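You operate a simulated robot arm through the tools that you are given. There is no shell and no other tool. Be economical: measure what you need, move in short steps, check, and stop when the job is done.

You are at the controls of a simulated robot arm. One attempt, no reset.

JOB
Refill the feeder chute with 2 pads and feed one out.
Fine: pads from the mat; the dial stays on 1; switch the feeder off after.

The check looks at the end state, three seconds after you hand in, the way a careful person would. Anything else that was tipped, shoved, dropped, spilled or broken makes it a failure.

ROBOT AND FRAMES
A 7-joint arm with a two-finger parallel gripper, fixed in place. Base frame: the origin is at the foot of the arm, x ahead of it, y to its left, z up; the work surface is at about z = 0.881. Readings come in m, rad, newtons and seconds.
With the tool pointing down near the work surface it reaches from about 0.24 to 0.68 m from the base axis. Its first joint turns from -1.152 to 1.152 rad. Payload 2.4 kg.
The tool frame sits at the grasp point between the pads (the TCP): z along the fingers, y along the line on which they close. The tips reach 0.03 m beyond it. The gripper opens to 0.094 m. The fingers are 0.028 m wide and 0.01 m thick; the gripper's body (0.05 by 0.096 m) begins 0.055 m behind the TCP.
Orientation is told as [roll, pitch, yaw] about the base's x, y, z axes, in that order, counted from this pose: with the fingers straight down and closing along the base's y, the tool's x points along the base's -x, its y along +y and its z along -z.

CONTROLS
- The arm moves only by the tool drive_tool. Its argument "steps" is a list of rows, each a list of 7 numbers: the turn, a rotation vector about the tool's x, y, z in units of 5 degrees (1.0 is 5 degrees), then the shift along the tool's x, y, z in units of 40 mm (1.0 is 40 mm), then the opening, from 0 (shut) to 1 (fully open). In form: [[wx, wy, wz, tx, ty, tz, jaw], ...]. A call has 1 to 8 rows; each row shifts and turns the commanded pose from where the row before left it, along the tool's axes as they then stand. A call with a number of a shift or a turn outside -1 to 1 is refused whole. A row lasts 0.2 s, in which the tool goes at most 0.05 m and 0.15 rad; a call with a longer step from one row to the next is refused whole, and so is a gripper value outside its range. A pose out of reach is approached as far as the arm can. The call stops where the force on the tool passes 70 N (or 10 N more than at its start, if that is more) or the arm is blocked; 0.2 s more then pass. Each finger travels about 0.153 m/s and halts on what it meets, pressing with about 23 N; the grip force reading is that of the motor and also rises with nothing between the fingers. The clock runs only during rows and for 0.2 s after the last one: add rows that do not move to give the fingers time. The reply holds the time, the measured pose of the TCP, the force on the tool along the base axes, the opening and the grip force, in the units named above and with some noise.
- Cameras (640 x 400 px; columns grow to the right, rows downward): "scene" is fixed at [0.0327, 0.4808, 1.4662]; the picture's right is [-0.77, -0.64, 0.00], its down [-0.27, 0.32, -0.91] and it looks along [0.58, -0.70, -0.42] (base axes); focal length 322 px, centre (320, 200). "wrist" rides on the gripper at [-0.037, 0, -0.058] in the tool frame; the picture's right is [0.00, -1.00, 0.00], its down [0.97, 0.00, -0.24] and it looks along [0.24, 0.00, 0.97] (tool axes); focal length 218 px, centre (320, 200). There is no depth. A picture from a camera that has moved, and an enlarged one, comes with that camera's place and axes in the base frame and with its lens. The place of the scene camera against the robot may be out by one fixed shift of up to 0.018 m in any direction.
- grab_frame(camera): a new picture of that camera. No time passes.
- inspect(camera, box): a new picture of the part [left, top, right, bottom] of that camera's present view, enlarged. No time passes.
- close_job(): hands the job in; it is judged then, once.

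Work in short steps. Places have to be worked out from the pictures, the camera data and where the tool is seen: move nearer, look again, correct. Check each grasp and each placing, and mend what went wrong. You have 120 turns and 76 pictures in all, those below and enlarged ones among them. Open the gripper and draw the arm clear of the work before you hand the job in, unless the task says otherwise; then end with one line.

The tools are called after "Request:" as a command line: name --pt "numbers of a row" for each row, then --argument value for the rest, lists and objects as JSON in quotes. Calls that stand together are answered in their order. drive_tool: Moves the arm, as the interface text tells. Its arguments: {"type":"object","properties":{"steps":{"type":"array","items":{"type":"array","items":{"type":"number"}}}},"required":["steps"]} The other tools are called the same way: grab_frame (camera) takes a picture; inspect (camera, box) takes an enlarged picture of a part of a camera's view; close_job () hands the job in.

At the start:

```text
clock: 0.0
eef_pos: [0.3146, -0.1727, 1.2569]
orientation: [-0.001, -0.001, -0.001]
ft_force: [0.0, 0.2, 0.8]
gripper_width: 0.094
grasp_force: 0.1
```

scene: 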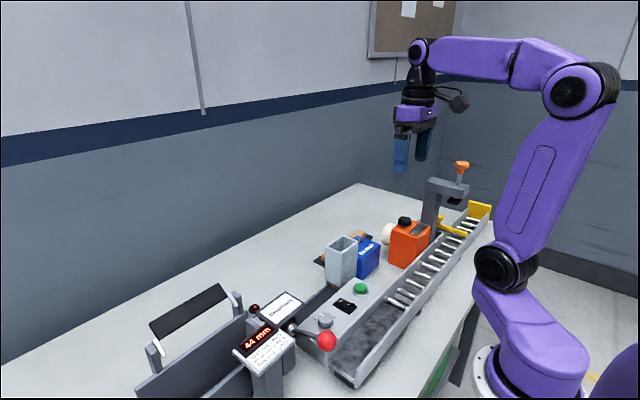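
wrist: 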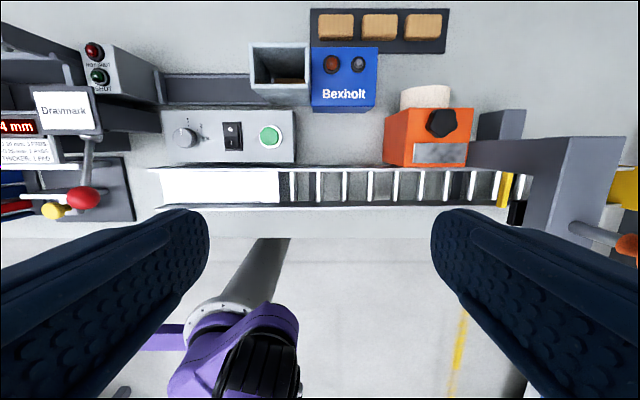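

The overview shows the feeder (Bexholt, grey chute), a panel with dial/switch/button, and three tan pads on a dark mat. I'll take enlarged views first.

Request:
inspect --camera "wrist" --box '[150, 0, 470, 200]'

Request:
inspect --camera "scene" --box '[230, 200, 470, 350]'

Request:
inspect --camera "wrist" --box '[0, 0, 200, 230]'

```text
2.00 times, centred on (310, 100) of wrist
camera zoom: at [0.3507, -0.1718, 1.3151], right [0.0, -1.0, 0.0], down [-0.97, 0.0, 0.24], along [-0.24, 0.0, -0.97], focal length 436 px, centre (340, 400)
```

zoom: 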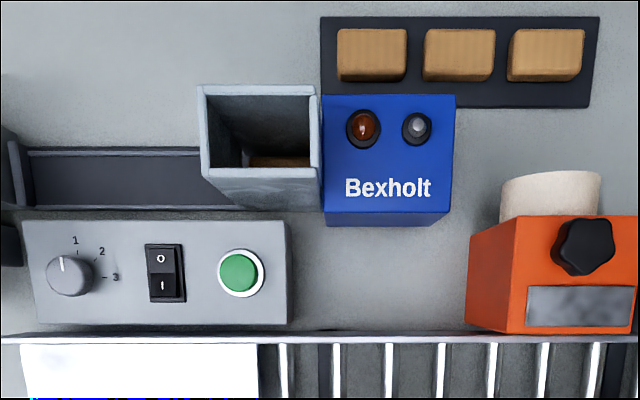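

```text
2.67 times, centred on (350, 275) of scene
camera zoom: at [0.0327, 0.4808, 1.4662], right [-0.77, -0.64, 0.0], down [-0.27, 0.32, -0.91], along [0.58, -0.7, -0.42], focal length 860 px, centre (240, 0)
```

zoom: 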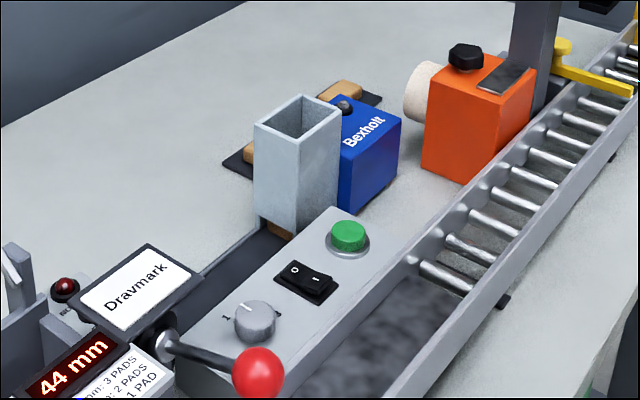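

```text
1.74 times, centred on (100, 115) of wrist
camera zoom: at [0.3507, -0.1718, 1.3151], right [0.0, -1.0, 0.0], down [-0.97, 0.0, 0.24], along [-0.24, 0.0, -0.97], focal length 380 px, centre (703, 348)
```

zoom: 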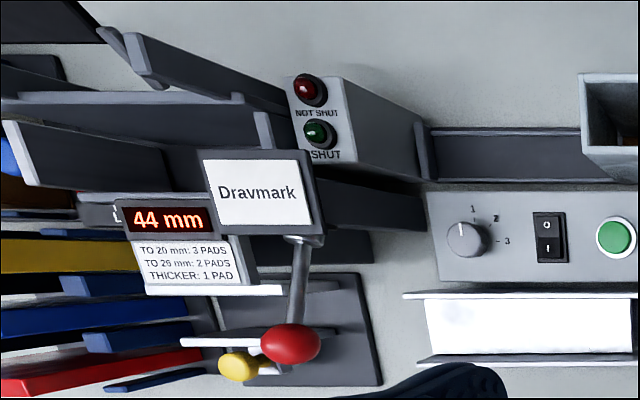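

The sign reads 44 mm → 1 pad and the dial is already on 1. I'll move the wrist camera above the chute and pads to measure them.

Request:
drive_tool --pt "0 0 0 -0.83 -0.13 0.2 1" --pt "0 0 0 -0.83 -0.13 0.2 1" --pt "0 0 0 -0.83 -0.13 0.2 1" --pt "0 0 0 -0.83 -0.13 0.2 1" --pt "0 0 0 -0.83 -0.13 0.2 1" --pt "0 0 0 0 0 0 1"

Request:
grab_frame --camera "wrist"

Request:
inspect --camera "wrist" --box '[200, 60, 440, 210]'

```text
clock: 1.4
eef_pos: [0.4807, -0.1996, 1.2166]
orientation: [-0.002, 0.0, -0.001]
ft_force: [-0.1, 0.2, -0.1]
gripper_width: 0.0942
grasp_force: 0.1
```

```text
70 pictures are left
camera wrist: at [0.5186, -0.1985, 1.2746], right [0.0, -1.0, 0.0], down [-0.97, 0.0, 0.24], along [-0.24, 0.0, -0.97], focal length 218 px, centre (320, 200)
```

wrist: 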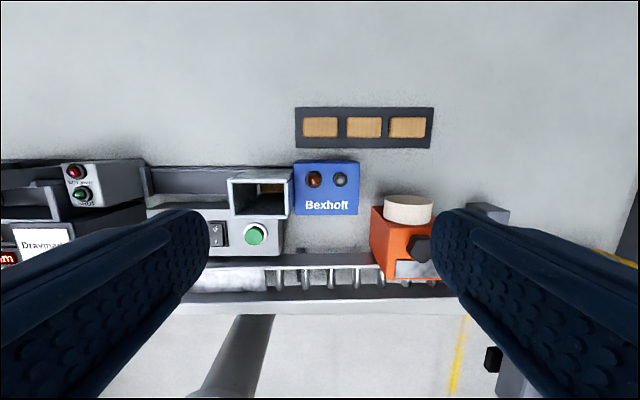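

```text
2.67 times, centred on (320, 135) of wrist
camera zoom: at [0.5186, -0.1985, 1.2746], right [0.0, -1.0, 0.0], down [-0.97, 0.0, 0.24], along [-0.24, 0.0, -0.97], focal length 582 px, centre (320, 373)
```

zoom: 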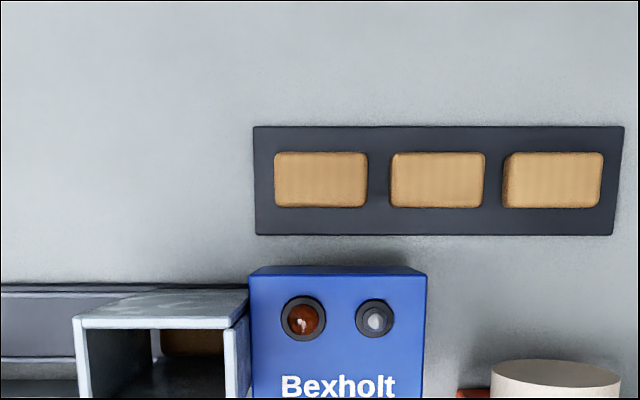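

Pads are about 57×35×18 mm, at x≈0.547, y≈-0.27 for the middle one. Next, a view straight down over the chute.

Request:
drive_tool --pt "0 0 0 0.6 0.67 0 1" --pt "0 0 0 0.6 0.67 0 1" --pt "0 0 0 0.6 0.67 0 1" --pt "0 0 0 0 0 0 1"

Request:
inspect --camera "wrist" --box '[240, 90, 400, 190]'

Request:
grab_frame --camera "wrist"

```text
clock: 2.4
eef_pos: [0.4085, -0.1172, 1.2185]
orientation: [0.001, 0.0, -0.001]
ft_force: [-1.5, 0.6, -0.1]
gripper_width: 0.0941
grasp_force: 0.2
```

```text
4.00 times, centred on (320, 140) of wrist
camera zoom: at [0.4441, -0.1171, 1.2756], right [0.0, -1.0, 0.0], down [-0.97, 0.0, 0.24], along [-0.24, 0.0, -0.97], focal length 873 px, centre (320, 440)
```

zoom: 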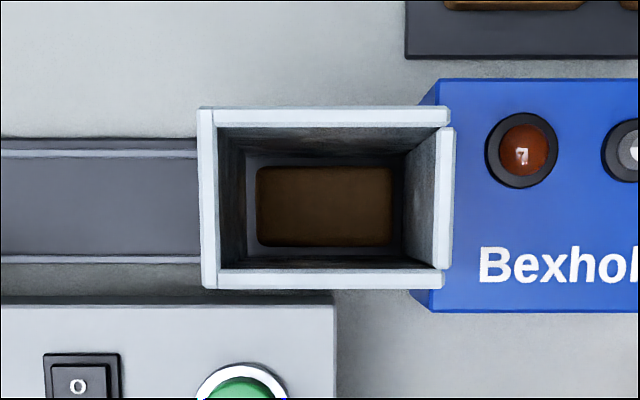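

```text
67 pictures are left
camera wrist: at [0.4441, -0.1171, 1.2756], right [0.0, -1.0, 0.0], down [-0.97, 0.0, 0.24], along [-0.24, 0.0, -0.97], focal length 218 px, centre (320, 200)
```

wrist: 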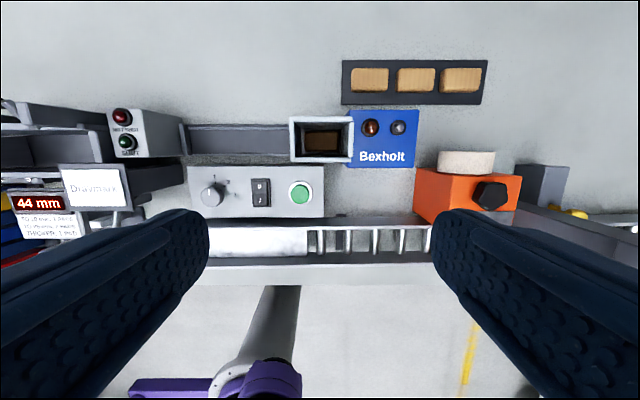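

The chute holds one pad already (top z≈0.894). The rim is at z≈0.995, the opening about 42×68 mm centred at (0.451, -0.1185). I'll yaw +90° so the fingers close along x across the pads' short side.

Request:
drive_tool --pt "0 0 -1 0 0 0 1" --pt "0 0 -1 0 0 0 1" --pt "0 0 -1 0 0 0 1" --pt "0 0 -1 0 0 0 1" --pt "0 0 -1 0 0 0 1" --pt "0 0 -1 0 0 0 1" --pt "0 0 -1 0 0 0 1" --pt "0 0 -1 0 0 0 1"

Request:
drive_tool --pt "0 0 -1 0 0 0 1" --pt "0 0 -1 0 0 0 1" --pt "0 0 -1 0 0 0 1" --pt "0 0 -1 0 0 0 1" --pt "0 0 -1 0 0 0 1" --pt "0 0 -1 0 0 0 1" --pt "0 0 -1 0 0 0 1" --pt "0 0 -1 0 0 0 1"

Request:
drive_tool --pt "0 0 -1 0 0 0 1" --pt "0 0 -1 0 0 0 1" --pt "0 0 0 0 0 0 1"

```text
clock: 4.2
eef_pos: [0.4078, -0.1181, 1.2166]
orientation: [0.001, -0.003, 0.702]
ft_force: [-0.5, 0.3, 0.2]
gripper_width: 0.0941
grasp_force: 0.0
```

```text
clock: 6.0
eef_pos: [0.4075, -0.1175, 1.2176]
orientation: [-0.001, 0.0, 1.399]
ft_force: [0.3, -0.6, -0.4]
gripper_width: 0.0939
grasp_force: 0.1
```

```text
clock: 6.8
eef_pos: [0.4075, -0.1183, 1.2165]
orientation: [0.0, -0.001, 1.571]
ft_force: [-0.3, -0.7, -0.4]
gripper_width: 0.0938
grasp_force: 0.1
```

Yaw is 90°. Moving above the middle pad at medium height.

Request:
drive_tool --pt "0 0 0 0.633 -0.583 0.5 1" --pt "0 0 0 0.633 -0.583 0.5 1" --pt "0 0 0 0.633 -0.583 0.5 1" --pt "0 0 0 0.633 -0.583 0.5 1" --pt "0 0 0 0.633 -0.583 0.5 0.7" --pt "0 0 0 0.633 -0.583 0.5 0.55" --pt "0 0 0 0 0 0 0.55"

Request:
grab_frame --camera "wrist"

Request:
grab_frame --camera "scene"

```text
clock: 8.4
eef_pos: [0.5482, -0.2717, 1.0949]
orientation: [0.001, -0.001, 1.571]
ft_force: [-0.4, 0.4, 0.5]
gripper_width: 0.0516
grasp_force: 0.1
```

```text
66 pictures are left
camera wrist: at [0.5468, -0.2337, 1.1534], right [1.0, 0.0, 0.0], down [0.0, -0.97, 0.24], along [0.0, -0.24, -0.97], focal length 218 px, centre (320, 200)
```

wrist: 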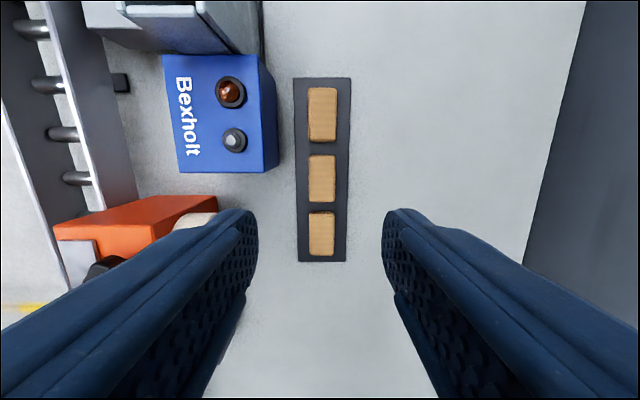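

```text
65 pictures are left
```

scene: 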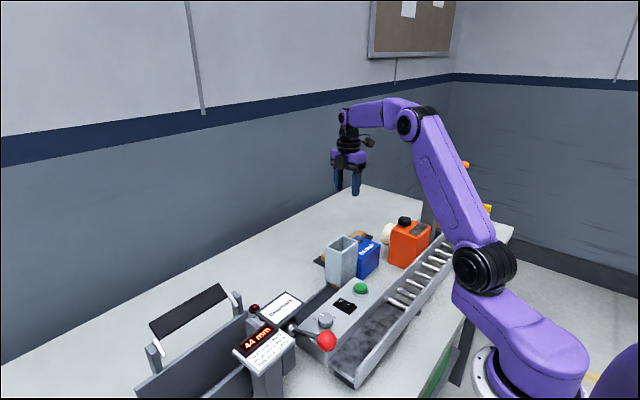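

Checking the pads' position more precisely from here.

Request:
inspect --camera "wrist" --box '[160, 70, 400, 220]'

```text
2.67 times, centred on (280, 145) of wrist
camera zoom: at [0.5468, -0.2337, 1.1534], right [1.0, 0.0, 0.0], down [0.0, -0.97, 0.24], along [0.0, -0.24, -0.97], focal length 582 px, centre (427, 347)
```

zoom: 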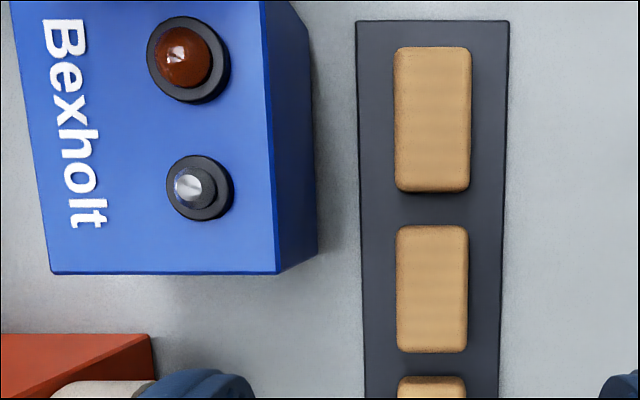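

Pad 2 centre ≈(0.549, -0.270), 32 mm wide. Descending until tips are just above the pad.

Request:
drive_tool --pt "0 0 0 -0.04 -0.03 0.8 0.55" --pt "0 0 0 0 0 0.8 0.55" --pt "0 0 0 0 0 0.8 0.55" --pt "0 0 0 0 0 0.8 0.55" --pt "0 0 0 0 0 0 0.55"

Request:
grab_frame --camera "wrist"

Request:
inspect --camera "scene" --box '[290, 180, 450, 280]'

```text
clock: 9.6
eef_pos: [0.5492, -0.2681, 0.9683]
orientation: [0.0, 0.0, 1.571]
ft_force: [0.5, 0.7, -0.2]
gripper_width: 0.0518
grasp_force: 0.1
```

```text
63 pictures are left
camera wrist: at [0.5488, -0.2297, 1.0267], right [1.0, 0.0, 0.0], down [0.0, -0.97, 0.24], along [0.0, -0.24, -0.97], focal length 218 px, centre (320, 200)
```

wrist: 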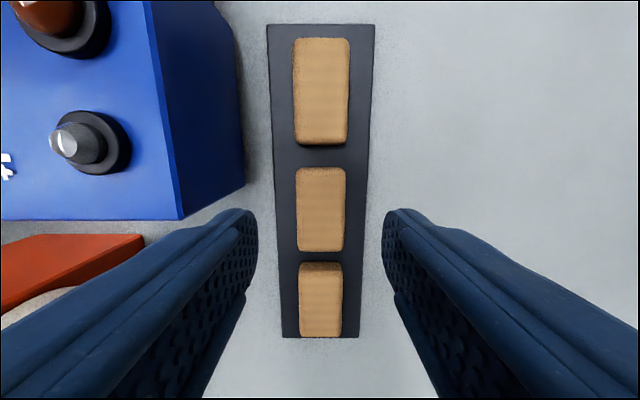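

```text
4.00 times, centred on (370, 230) of scene
camera zoom: at [0.0327, 0.4808, 1.4662], right [-0.77, -0.64, 0.0], down [-0.27, 0.32, -0.91], along [0.58, -0.7, -0.42], focal length 1290 px, centre (120, 80)
```

zoom: 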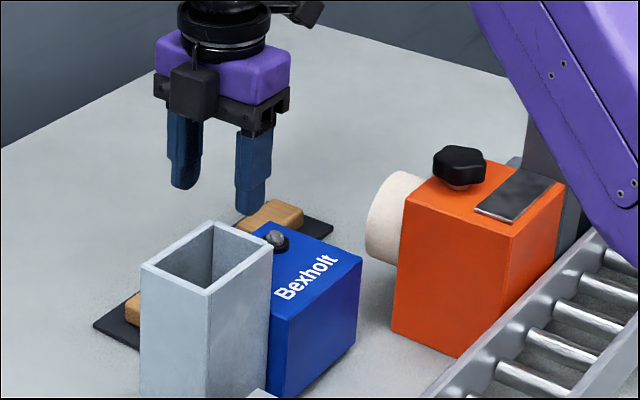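

Pad 2 sits right at the TCP's vertical. Descending to TCP z≈0.921 and closing.

Request:
drive_tool --pt "0 0 0 0.02 0 0.6 0.55" --pt "0 0 0 0.02 0 0.57 0.55" --pt "0 0 0 0 0 0 0.55"

Request:
grab_frame --camera "wrist"

```text
clock: 10.4
eef_pos: [0.5493, -0.2692, 0.9222]
orientation: [-0.001, 0.0, 1.571]
ft_force: [-0.1, -0.3, 0.5]
gripper_width: 0.0518
grasp_force: 0.0
```

```text
61 pictures are left
camera wrist: at [0.5493, -0.2318, 0.9792], right [1.0, 0.0, 0.0], down [0.0, -0.97, 0.24], along [0.0, -0.24, -0.97], focal length 218 px, centre (320, 200)
```

wrist: 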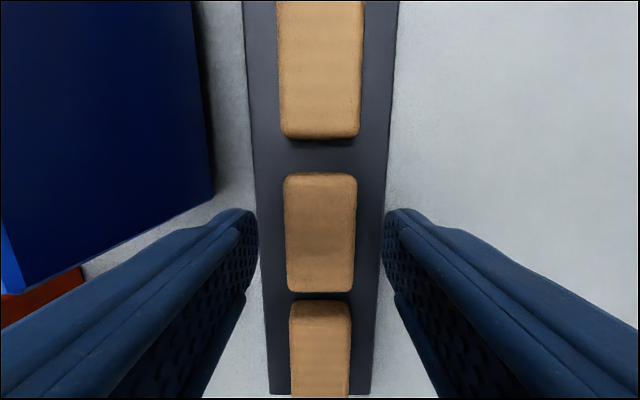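

Pad-top height is uncertain (0.887–0.90), so I lower 4 mm more before closing gently and checking the width.

Request:
drive_tool --pt "0 0 0 0 0 0.1 0.55" --pt "0 0 0 0 0 0 0.45" --pt "0 0 0 0 0 0 0.3" --pt "0 0 0 0 0 0 0.25" --pt "0 0 0 0 0 0 0.25"

Request:
grab_frame --camera "wrist"

```text
clock: 11.6
eef_pos: [0.5511, -0.2685, 0.9181]
orientation: [0.0, 0.001, 1.572]
ft_force: [0.5, -0.3, 0.0]
gripper_width: 0.0236
grasp_force: 0.0
```

```text
60 pictures are left
camera wrist: at [0.5495, -0.2315, 0.9754], right [1.0, 0.0, 0.0], down [0.0, -0.97, 0.24], along [0.0, -0.24, -0.97], focal length 218 px, centre (320, 200)
```

wrist: 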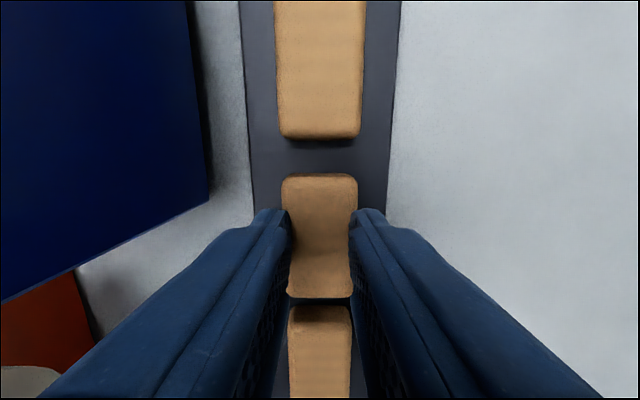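

Width went to 23.6 mm with no force. I need to see whether the pad is between the fingers or below them.

Request:
inspect --camera "wrist" --box '[240, 150, 400, 310]'

Request:
inspect --camera "scene" --box '[310, 200, 410, 270]'

```text
2.50 times, centred on (320, 230) of wrist
camera zoom: at [0.5495, -0.2315, 0.9754], right [1.0, 0.0, 0.0], down [0.0, -0.97, 0.24], along [0.0, -0.24, -0.97], focal length 546 px, centre (320, 125)
```

zoom: 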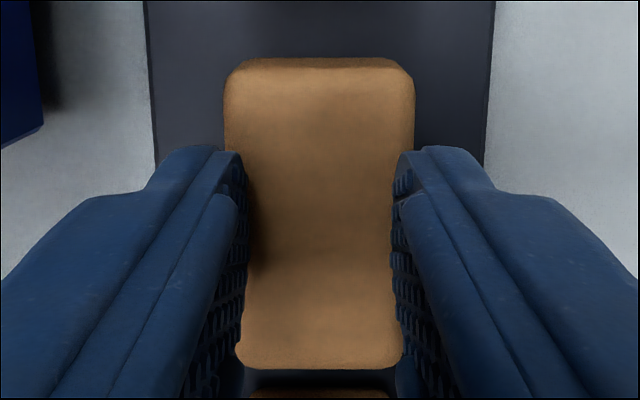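

```text
5.71 times, centred on (360, 235) of scene
camera zoom: at [0.0327, 0.4808, 1.4662], right [-0.77, -0.64, 0.0], down [-0.27, 0.32, -0.91], along [0.58, -0.7, -0.42], focal length 1843 px, centre (91, 0)
```

zoom: 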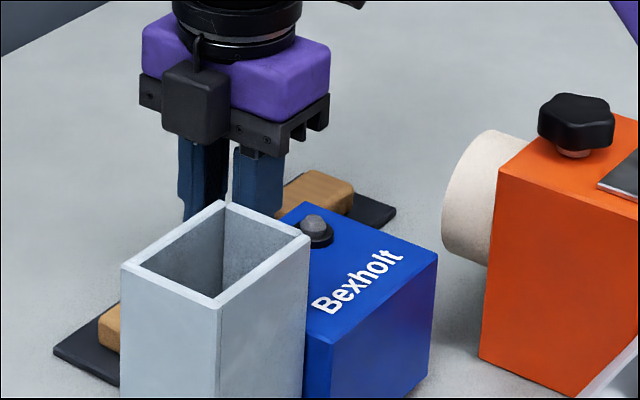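

The pad is soft foam and clearly pinched between the fingers. Lift 40 mm and verify it comes along.

Request:
drive_tool --pt "0 0 0 0 0 -0.3 0.25" --pt "0 0 0 0 0 -0.6 0.25" --pt "0 0 0 0 0 -0.6 0.25" --pt "0 0 0 0 0 0 0.25"

Request:
grab_frame --camera "wrist"

Request:
inspect --camera "scene" --box '[310, 180, 410, 250]'

```text
clock: 12.6
eef_pos: [0.551, -0.2698, 0.978]
orientation: [0.002, -0.001, 1.57]
ft_force: [0.5, 0.4, 0.0]
gripper_width: 0.0237
grasp_force: 0.1
```

```text
57 pictures are left
camera wrist: at [0.55, -0.2324, 1.0363], right [1.0, 0.0, 0.0], down [0.0, -0.97, 0.24], along [0.0, -0.24, -0.97], focal length 218 px, centre (320, 200)
```

wrist: 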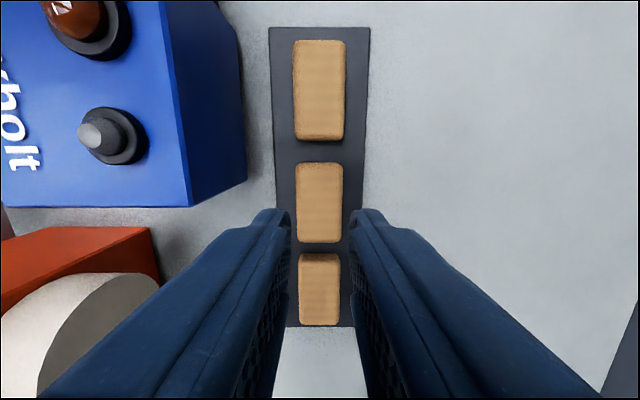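

```text
5.71 times, centred on (360, 215) of scene
camera zoom: at [0.0327, 0.4808, 1.4662], right [-0.77, -0.64, 0.0], down [-0.27, 0.32, -0.91], along [0.58, -0.7, -0.42], focal length 1843 px, centre (91, 114)
```

zoom: 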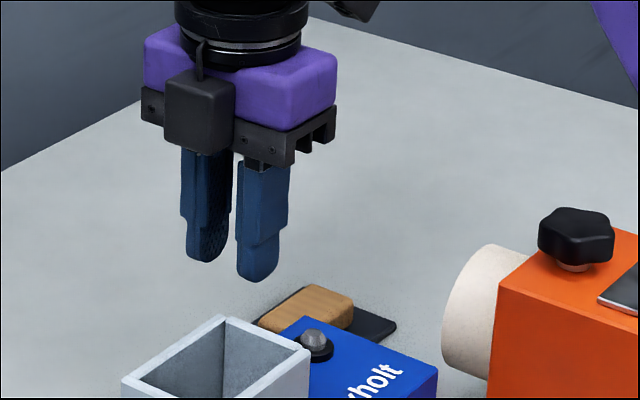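

The pad slipped out and stays in place. Retry slightly deeper with a firmer squeeze.

Request:
drive_tool --pt "0 0 0 0 0.03 0.3 0.55" --pt "0 0 0 0 0 0.6 0.55" --pt "0 0 0 0 0 0.62 0.55" --pt "0 0 0 0 0 0 0.4" --pt "0 0 0 0 0 0 0.2" --pt "0 0 0 0 0 0 0.15" --pt "0 0 0 0 0 0 0.15"

Request:
grab_frame --camera "wrist"

```text
clock: 14.2
eef_pos: [0.5489, -0.2702, 0.9178]
orientation: [0.001, 0.001, 1.571]
ft_force: [0.2, 0.5, 0.1]
gripper_width: 0.0143
grasp_force: 0.0
```

```text
55 pictures are left
camera wrist: at [0.5489, -0.232, 0.9745], right [1.0, 0.0, 0.0], down [0.0, -0.97, 0.24], along [0.0, -0.24, -0.97], focal length 218 px, centre (320, 200)
```

wrist: 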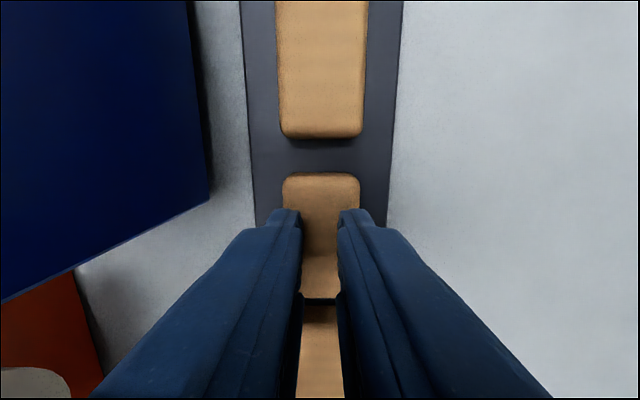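

No force at 14 mm opening: the tips must still be above the pad. Look closely from the scene camera.

Request:
inspect --camera "scene" --box '[320, 215, 390, 265]'

Request:
inspect --camera "wrist" --box '[270, 150, 370, 310]'

```text
8.00 times, centred on (355, 240) of scene
camera zoom: at [0.0327, 0.4808, 1.4662], right [-0.77, -0.64, 0.0], down [-0.27, 0.32, -0.91], along [0.58, -0.7, -0.42], focal length 2580 px, centre (40, -120)
```

zoom: 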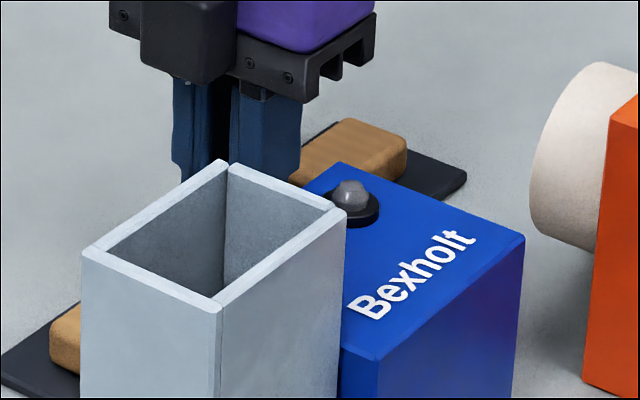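

```text
2.50 times, centred on (320, 230) of wrist
camera zoom: at [0.5489, -0.232, 0.9745], right [1.0, 0.0, 0.0], down [0.0, -0.97, 0.24], along [0.0, -0.24, -0.97], focal length 546 px, centre (320, 125)
```

zoom: 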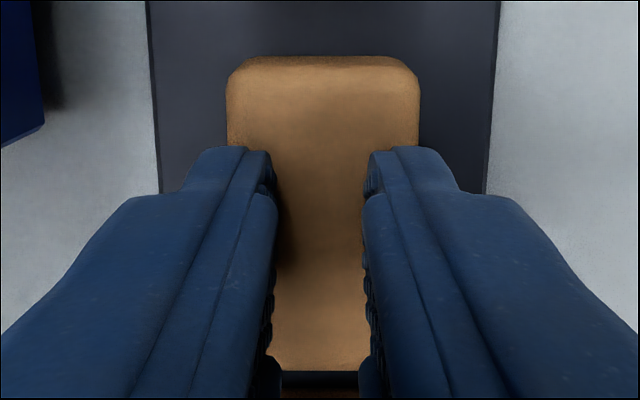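

The tips really are above the pad, so the surface is a bit lower than assumed. Open, go down in small steps watching the force.

Request:
drive_tool --pt "0 0 0 0 0 0 0.35" --pt "0 0 0 0 0 0 0.55" --pt "0 0 0 0 0 0.1 0.55" --pt "0 0 0 0 0 0.1 0.55" --pt "0 0 0 0 0 0 0.55" --pt "0 0 0 0 0 0 0.4" --pt "0 0 0 0 0 0 0.28" --pt "0 0 0 0 0 0 0.28"

Request:
inspect --camera "wrist" --box '[240, 150, 400, 310]'

```text
clock: 16.0
eef_pos: [0.5487, -0.2702, 0.9099]
orientation: [0.0, 0.0, 1.571]
ft_force: [1.3, 0.3, -0.6]
gripper_width: 0.0324
grasp_force: 23.4
```

```text
2.50 times, centred on (320, 230) of wrist
camera zoom: at [0.5484, -0.2316, 0.9674], right [1.0, 0.0, 0.0], down [0.0, -0.97, 0.24], along [0.0, -0.24, -0.97], focal length 546 px, centre (320, 125)
```

zoom: 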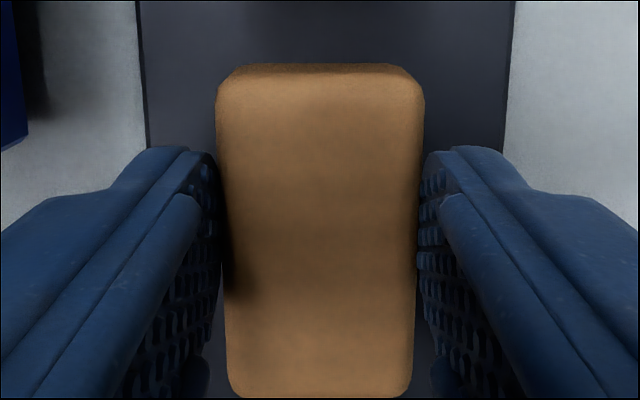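

Now a solid grip: 32.4 mm, 23 N. Lifting and checking.

Request:
drive_tool --pt "0 0 0 0 0 -0.2 0.28" --pt "0 0 0 0 0 -0.6 0.28" --pt "0 0 0 0 0 -0.8 0.28" --pt "0 0 0 0 0 -0.8 0.28" --pt "0 0 0 0 0 -0.8 0.28" --pt "0 0 0 0 0 -0.8 0.28" --pt "0 0 0 0 0 0 0.28"

Request:
grab_frame --camera "wrist"

Request:
inspect --camera "scene" --box '[310, 160, 410, 230]'

```text
clock: 17.6
eef_pos: [0.5506, -0.2709, 1.07]
orientation: [-0.001, 0.001, 1.571]
ft_force: [0.3, 0.3, 0.3]
gripper_width: 0.0324
grasp_force: 23.3
```

```text
51 pictures are left
camera wrist: at [0.5498, -0.2328, 1.1276], right [1.0, 0.0, 0.0], down [0.0, -0.97, 0.24], along [0.0, -0.24, -0.97], focal length 218 px, centre (320, 200)
```

wrist: 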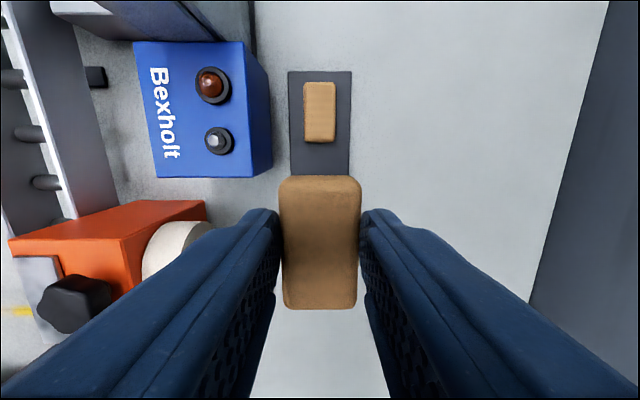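

```text
5.71 times, centred on (360, 195) of scene
camera zoom: at [0.0327, 0.4808, 1.4662], right [-0.77, -0.64, 0.0], down [-0.27, 0.32, -0.91], along [0.58, -0.7, -0.42], focal length 1843 px, centre (91, 229)
```

zoom: 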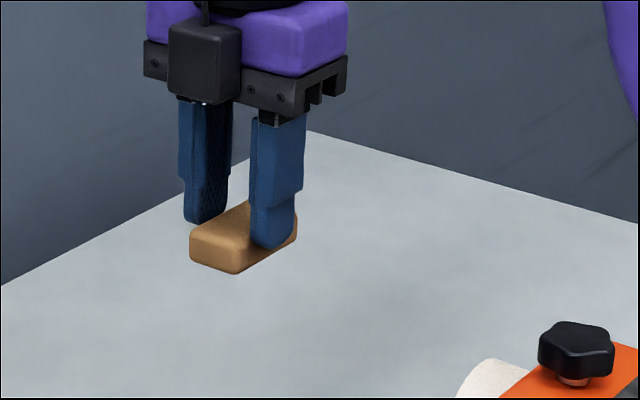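

Pad is held level and centred. Moving over the chute centre (0.451, -0.1185) with clearance.

Request:
drive_tool --pt "0 0 0 -0.762 0.498 -0.1 0.28" --pt "0 0 0 -0.762 0.498 -0.1 0.28" --pt "0 0 0 -0.762 0.498 0 0.28" --pt "0 0 0 -0.762 0.498 0 0.28" --pt "0 0 0 -0.762 0.498 0 0.28" --pt "0 0 0 0 0 0 0.28" --pt "0 0 0 0 0 0 0.28"

Request:
grab_frame --camera "wrist"

Request:
inspect --camera "scene" --box '[290, 180, 410, 290]'

```text
clock: 19.2
eef_pos: [0.4479, -0.1192, 1.0786]
orientation: [-0.001, 0.0, 1.57]
ft_force: [-0.3, -0.4, 0.3]
gripper_width: 0.0324
grasp_force: 22.9
```

```text
49 pictures are left
camera wrist: at [0.4473, -0.0814, 1.1361], right [1.0, 0.0, 0.0], down [0.0, -0.97, 0.24], along [0.0, -0.24, -0.97], focal length 218 px, centre (320, 200)
```

wrist: 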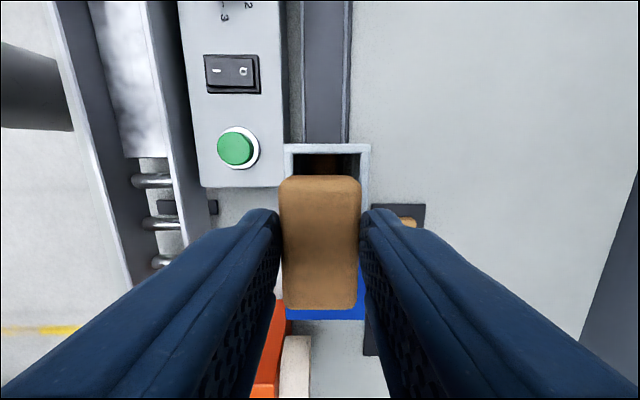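

```text
3.64 times, centred on (350, 235) of scene
camera zoom: at [0.0327, 0.4808, 1.4662], right [-0.77, -0.64, 0.0], down [-0.27, 0.32, -0.91], along [0.58, -0.7, -0.42], focal length 1173 px, centre (211, 73)
```

zoom: 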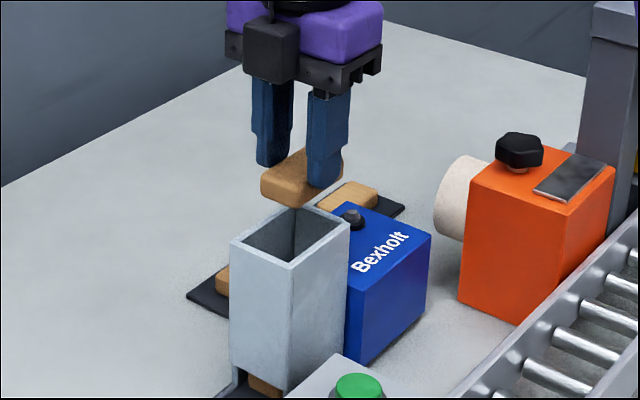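

Chute centre reads x≈0.4515, so I shift +4 mm in x and come down 35 mm, then look.

Request:
drive_tool --pt "0 0 0 0 -0.1 0 0.28" --pt "0 0 0 0 0 0.45 0.28" --pt "0 0 0 0 0 0.45 0.28" --pt "0 0 0 0 0 0 0.28"

Request:
grab_frame --camera "wrist"

Request:
inspect --camera "scene" --box '[310, 200, 380, 260]'

```text
clock: 20.2
eef_pos: [0.4517, -0.1179, 1.0424]
orientation: [-0.001, 0.001, 1.57]
ft_force: [-3.0, 1.3, 12.2]
gripper_width: 0.0324
grasp_force: 23.5
```

```text
47 pictures are left
camera wrist: at [0.4514, -0.0804, 1.1008], right [1.0, 0.0, 0.0], down [0.0, -0.97, 0.24], along [0.0, -0.24, -0.97], focal length 218 px, centre (320, 200)
```

wrist: 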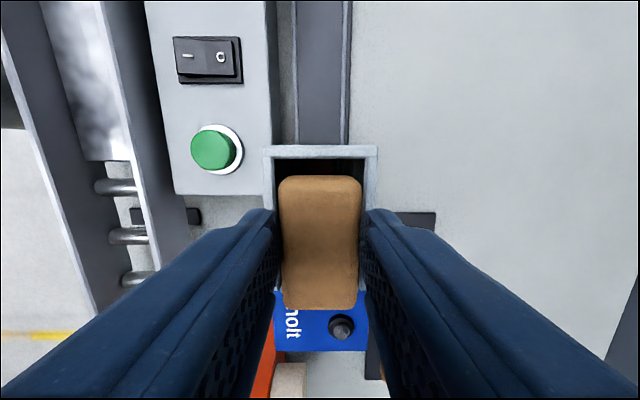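

```text
6.67 times, centred on (345, 230) of scene
camera zoom: at [0.0324, 0.4809, 1.4661], right [-0.77, -0.64, 0.0], down [-0.27, 0.32, -0.91], along [0.58, -0.7, -0.42], focal length 2150 px, centre (153, 0)
```

zoom: 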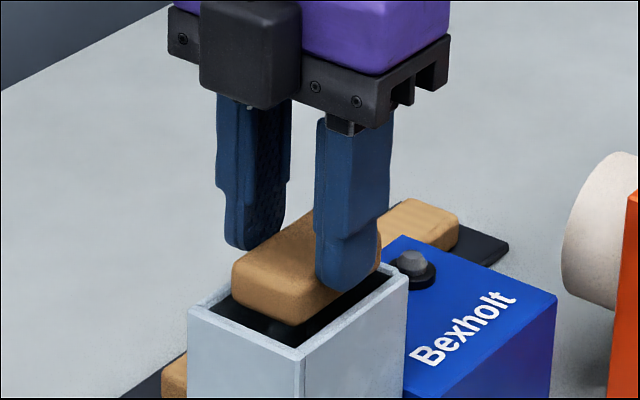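

A 12 N upward force appeared – possible contact. I'll hold without moving to re-read.

Request:
drive_tool --pt "0 0 0 0 0 0 0.28"

Request:
inspect --camera "wrist" --box '[250, 130, 390, 350]'

```text
clock: 20.6
eef_pos: [0.4522, -0.1183, 1.0426]
orientation: [-0.003, -0.002, 1.572]
ft_force: [-1.1, 1.1, 14.0]
gripper_width: 0.0324
grasp_force: 22.6
```

```text
1.82 times, centred on (320, 240) of wrist
camera zoom: at [0.4516, -0.0805, 1.1006], right [1.0, 0.0, 0.0], down [0.0, -0.97, 0.24], along [0.0, -0.24, -0.97], focal length 397 px, centre (320, 127)
```

zoom: 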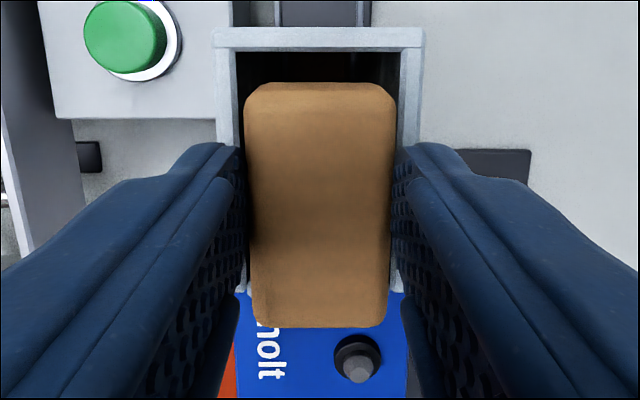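

Geometry says the pad should be ~6 mm above the rim, so I check the full scene for where the contact could be.

Request:
grab_frame --camera "scene"

Request:
inspect --camera "scene" --box '[325, 215, 375, 250]'

```text
44 pictures are left
```

scene: 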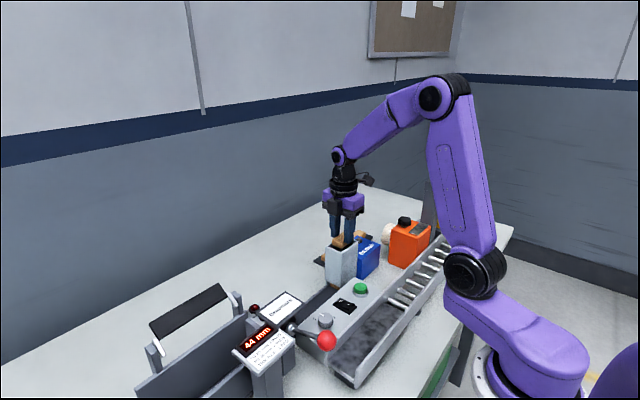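

```text
11.43 times, centred on (350, 232) of scene
camera zoom: at [0.0325, 0.4809, 1.4661], right [-0.77, -0.64, 0.0], down [-0.27, 0.32, -0.91], along [0.58, -0.7, -0.42], focal length 3686 px, centre (-23, -171)
```

zoom: 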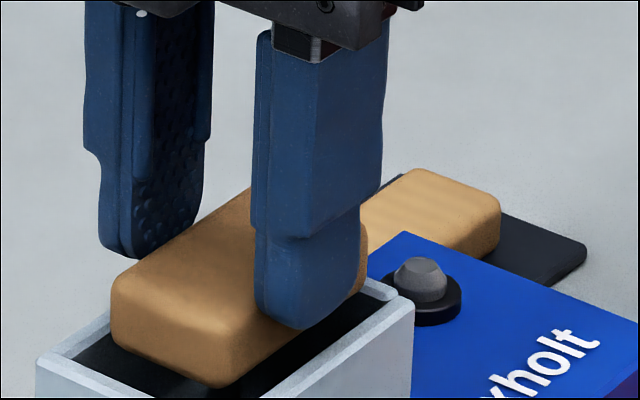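

No visible contact. I raise in 4 mm steps to find where the force vanishes.

Request:
drive_tool --pt "0 0 0 0 0 -0.1 0.28" --pt "0 0 0 0 0 0 0.28"

Request:
drive_tool --pt "0 0 0 0 0 -0.1 0.28" --pt "0 0 0 0 0 0 0.28"

```text
clock: 21.2
eef_pos: [0.452, -0.1179, 1.045]
orientation: [0.003, 0.001, 1.571]
ft_force: [-0.4, 0.0, -0.4]
gripper_width: 0.0326
grasp_force: 22.8
```

```text
clock: 21.8
eef_pos: [0.4518, -0.1168, 1.0491]
orientation: [0.0, 0.001, 1.573]
ft_force: [0.1, -0.8, 0.7]
gripper_width: 0.0323
grasp_force: 23.0
```

Contact begins near TCP z 1.043. In the scene view the pad's -y end sits very close to the -y rim while the +y gap is large, so I shift +y 3.5 mm and descend again carefully.

Request:
drive_tool --pt "0 0 0 -0.09 0 0 0.28" --pt "0 0 0 0 0 0.1 0.28" --pt "0 0 0 0 0 0.1 0.28" --pt "0 0 0 0 0 0 0.28"

```text
clock: 22.8
eef_pos: [0.4515, -0.1151, 1.0415]
orientation: [0.0, 0.001, 1.57]
ft_force: [-0.7, 0.5, -0.7]
gripper_width: 0.0323
grasp_force: 22.8
```

No contact now. Continue down in small steps.

Request:
drive_tool --pt "0 0 0 0 0 0.1 0.28" --pt "0 0 0 0 0 0 0.28"

Request:
inspect --camera "scene" --box '[325, 215, 375, 250]'

```text
clock: 23.4
eef_pos: [0.4525, -0.1152, 1.0377]
orientation: [0.0, 0.0, 1.571]
ft_force: [-0.6, 0.3, -0.1]
gripper_width: 0.0325
grasp_force: 22.3
```

```text
11.43 times, centred on (350, 232) of scene
camera zoom: at [0.0327, 0.4808, 1.4662], right [-0.77, -0.64, 0.0], down [-0.27, 0.32, -0.91], along [0.58, -0.7, -0.42], focal length 3686 px, centre (-23, -171)
```

zoom: 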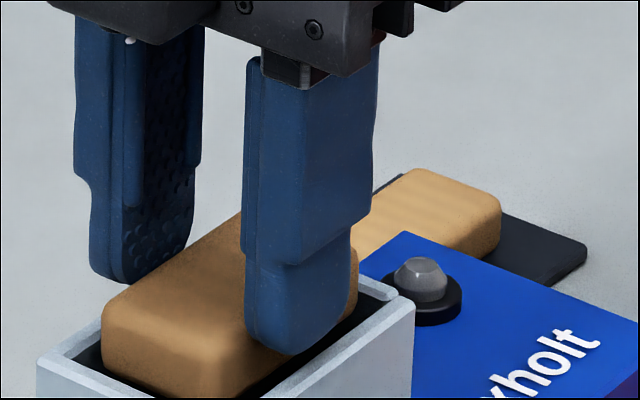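

It was the -y rim; now the pad is entering the opening. Down another 5 mm.

Request:
drive_tool --pt "0 0 0 0 0 0.07 0.28" --pt "0 0 0 0 0 0.06 0.28" --pt "0 0 0 0 0 0 0.28"

Request:
inspect --camera "scene" --box '[320, 220, 370, 255]'

Request:
inspect --camera "wrist" --box '[250, 130, 390, 350]'

```text
clock: 24.2
eef_pos: [0.4524, -0.1146, 1.032]
orientation: [-0.001, 0.001, 1.571]
ft_force: [0.1, -0.9, -0.3]
gripper_width: 0.0325
grasp_force: 22.6
```

```text
11.43 times, centred on (345, 238) of scene
camera zoom: at [0.0327, 0.4808, 1.4662], right [-0.77, -0.64, 0.0], down [-0.27, 0.32, -0.91], along [0.58, -0.7, -0.42], focal length 3686 px, centre (34, -229)
```

zoom: 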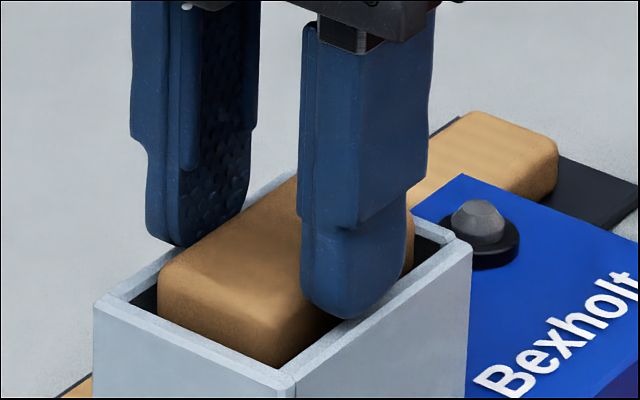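

```text
1.82 times, centred on (320, 240) of wrist
camera zoom: at [0.4517, -0.0768, 1.0903], right [1.0, 0.0, 0.0], down [0.0, -0.97, 0.24], along [0.0, -0.24, -0.97], focal length 397 px, centre (320, 127)
```

zoom: 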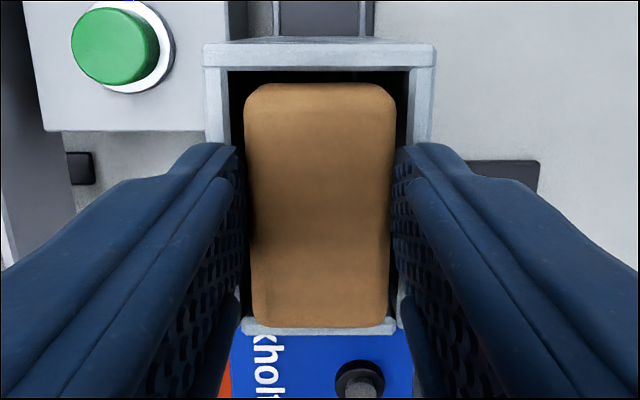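

Pad is inside the opening with clear gaps all round. Releasing.

Request:
drive_tool --pt "0 0 0 0 0 0 0.55" --pt "0 0 0 0 0 0 0.6" --pt "0 0 0 0 0 -0.8 0.6" --pt "0 0 0 0 0 -0.8 0.6" --pt "0 0 0 0 0 0 0.6"

Request:
grab_frame --camera "wrist"

Request:
inspect --camera "scene" --box '[300, 200, 400, 300]'

```text
clock: 25.4
eef_pos: [0.4501, -0.1136, 1.0985]
orientation: [-0.001, 0.001, 1.57]
ft_force: [-0.3, 0.5, 0.2]
gripper_width: 0.0562
grasp_force: 0.1
```

```text
39 pictures are left
camera wrist: at [0.4494, -0.0756, 1.1552], right [1.0, 0.0, 0.0], down [0.0, -0.97, 0.24], along [0.0, -0.24, -0.97], focal length 218 px, centre (320, 200)
```

wrist: 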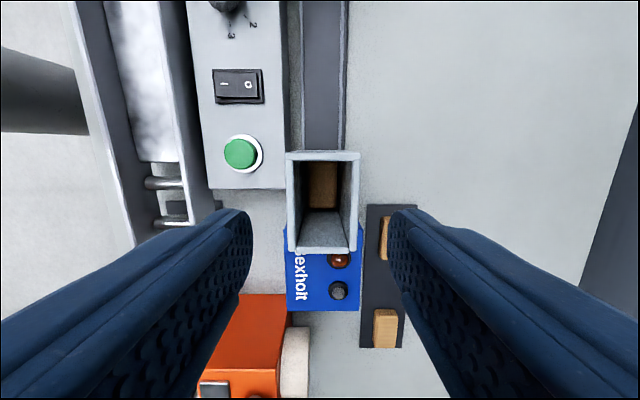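

```text
4.00 times, centred on (350, 250) of scene
camera zoom: at [0.0327, 0.4808, 1.4662], right [-0.77, -0.64, 0.0], down [-0.27, 0.32, -0.91], along [0.58, -0.7, -0.42], focal length 1290 px, centre (200, 0)
```

zoom: 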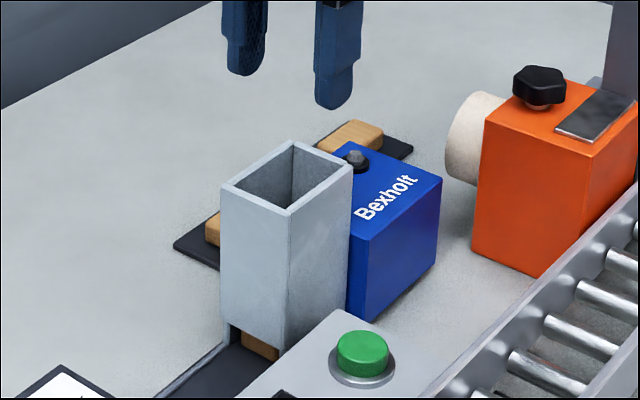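

Pad dropped in. Quick zoom to confirm it lies flat.

Request:
inspect --camera "wrist" --box '[270, 140, 380, 260]'

```text
3.33 times, centred on (325, 200) of wrist
camera zoom: at [0.4494, -0.0756, 1.1552], right [1.0, 0.0, 0.0], down [0.0, -0.97, 0.24], along [0.0, -0.24, -0.97], focal length 728 px, centre (303, 200)
```

zoom: 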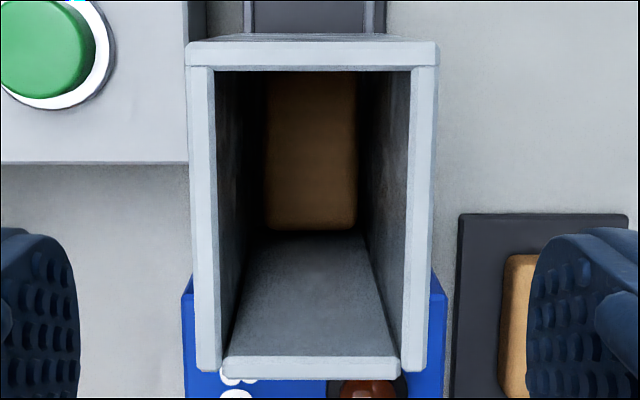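

Flat, good. Now to the next mat pad (≈0.549, -0.2025).

Request:
drive_tool --pt "0 0 0 0.555 -0.617 0 0.55" --pt "0 0 0 0.555 -0.617 0 0.55" --pt "0 0 0 0.555 -0.617 0 0.55" --pt "0 0 0 0.555 -0.617 0 0.55" --pt "0 0 0 0 0 0.8 0.55" --pt "0 0 0 0 0 0.8 0.55" --pt "0 0 0 0 0 0.8 0.55" --pt "0 0 0 0 0 0 0.55"

Request:
grab_frame --camera "wrist"

```text
clock: 27.2
eef_pos: [0.5495, -0.2019, 1.0001]
orientation: [0.0, -0.001, 1.572]
ft_force: [-0.1, -0.4, -0.2]
gripper_width: 0.0517
grasp_force: 0.0
```

```text
36 pictures are left
camera wrist: at [0.5488, -0.1644, 1.0585], right [1.0, 0.0, 0.0], down [0.0, -0.97, 0.24], along [0.0, -0.24, -0.97], focal length 218 px, centre (320, 200)
```

wrist: 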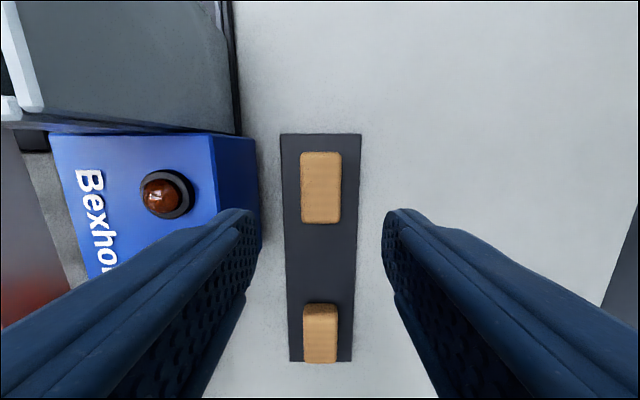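

Pad centre reads y≈-0.196; correct +6 mm, descend to TCP z≈0.9095 and close.

Request:
drive_tool --pt "0 0 0 -0.15 0 0.6 0.55" --pt "0 0 0 0 0 0.8 0.55" --pt "0 0 0 0 0 0.55 0.55" --pt "0 0 0 0 0 0 0.55"

Request:
grab_frame --camera "wrist"

```text
clock: 28.2
eef_pos: [0.5524, -0.196, 0.9212]
orientation: [0.0, 0.001, 1.57]
ft_force: [0.5, 0.4, -0.6]
gripper_width: 0.0516
grasp_force: 0.1
```

```text
35 pictures are left
camera wrist: at [0.5508, -0.1586, 0.9802], right [1.0, 0.0, 0.0], down [0.0, -0.97, 0.24], along [0.0, -0.24, -0.97], focal length 218 px, centre (320, 200)
```

wrist: 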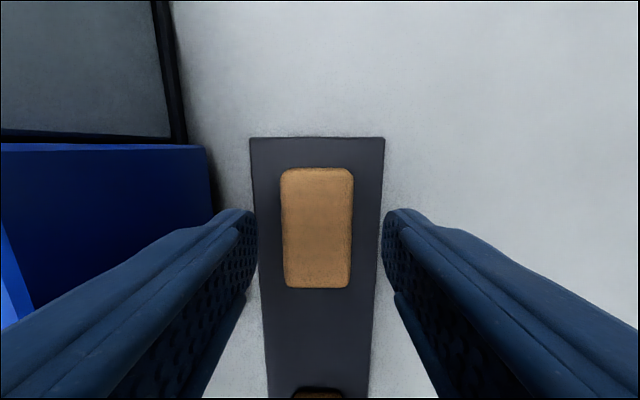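

Well centred. Final descent of 12 mm and close.

Request:
drive_tool --pt "0 0 0 0 0.04 0.15 0.55" --pt "0 0 0 0 0 0.14 0.55" --pt "0 0 0 0 0 0 0.55" --pt "0 0 0 0 0 0 0.4" --pt "0 0 0 0 0 0 0.28" --pt "0 0 0 0 0 0 0.28" --pt "0 0 0 0 0 0 0.28"

```text
clock: 29.8
eef_pos: [0.5497, -0.1973, 0.9095]
orientation: [-0.001, -0.002, 1.571]
ft_force: [0.7, -0.2, 0.3]
gripper_width: 0.0322
grasp_force: 23.2
```

Gripped (32.2 mm, 23 N). Lift and check.

Request:
drive_tool --pt "0 0 0 0 0 -0.2 0.28" --pt "0 0 0 0 0 -0.6 0.28" --pt "0 0 0 0 0 -0.8 0.28" --pt "0 0 0 0 0 -0.8 0.28" --pt "0 0 0 0 0 -0.9 0.28" --pt "0 0 0 0 0 -0.9 0.28" --pt "0 0 0 0 0 0 0.28"

Request:
grab_frame --camera "wrist"

```text
clock: 31.4
eef_pos: [0.5495, -0.1982, 1.0796]
orientation: [0.0, 0.0, 1.57]
ft_force: [0.1, 0.1, 0.3]
gripper_width: 0.0324
grasp_force: 23.2
```

```text
34 pictures are left
camera wrist: at [0.5482, -0.16, 1.1378], right [1.0, 0.0, 0.0], down [0.0, -0.97, 0.24], along [0.0, -0.24, -0.97], focal length 218 px, centre (320, 200)
```

wrist: 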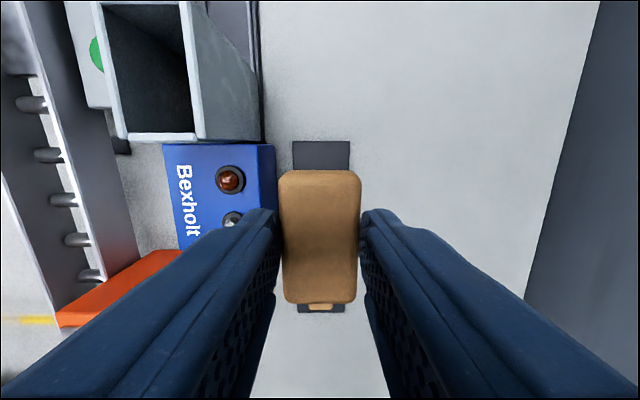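

Held level, 2 mm further +y in the grip than the first. Target TCP (0.4515, -0.117).

Request:
drive_tool --pt "0 0 0 -0.507 0.61 0 0.28" --pt "0 0 0 -0.507 0.61 0 0.28" --pt "0 0 0 -0.507 0.61 0 0.28" --pt "0 0 0 -0.507 0.61 0 0.28" --pt "0 0 0 0 0 0.4 0.28" --pt "0 0 0 0 0 0.2 0.28" --pt "0 0 0 0 0 0 0.28"

Request:
inspect --camera "wrist" --box '[250, 130, 390, 350]'

```text
clock: 33.0
eef_pos: [0.4507, -0.1159, 1.053]
orientation: [0.0, 0.0, 1.571]
ft_force: [0.0, -1.2, -0.2]
gripper_width: 0.0327
grasp_force: 22.9
```

```text
1.82 times, centred on (320, 240) of wrist
camera zoom: at [0.451, -0.0771, 1.1119], right [1.0, 0.0, 0.0], down [0.0, -0.97, 0.24], along [0.0, -0.24, -0.97], focal length 397 px, centre (320, 127)
```

zoom: 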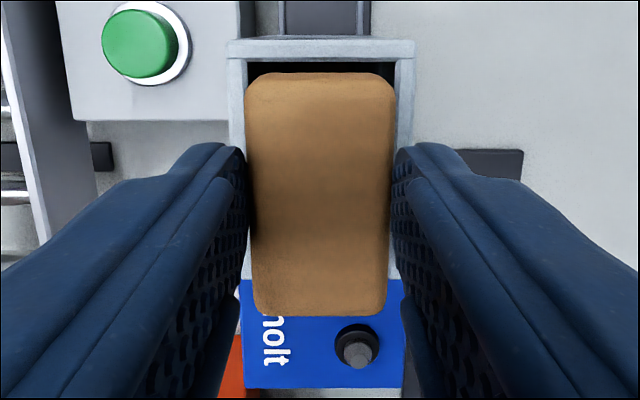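

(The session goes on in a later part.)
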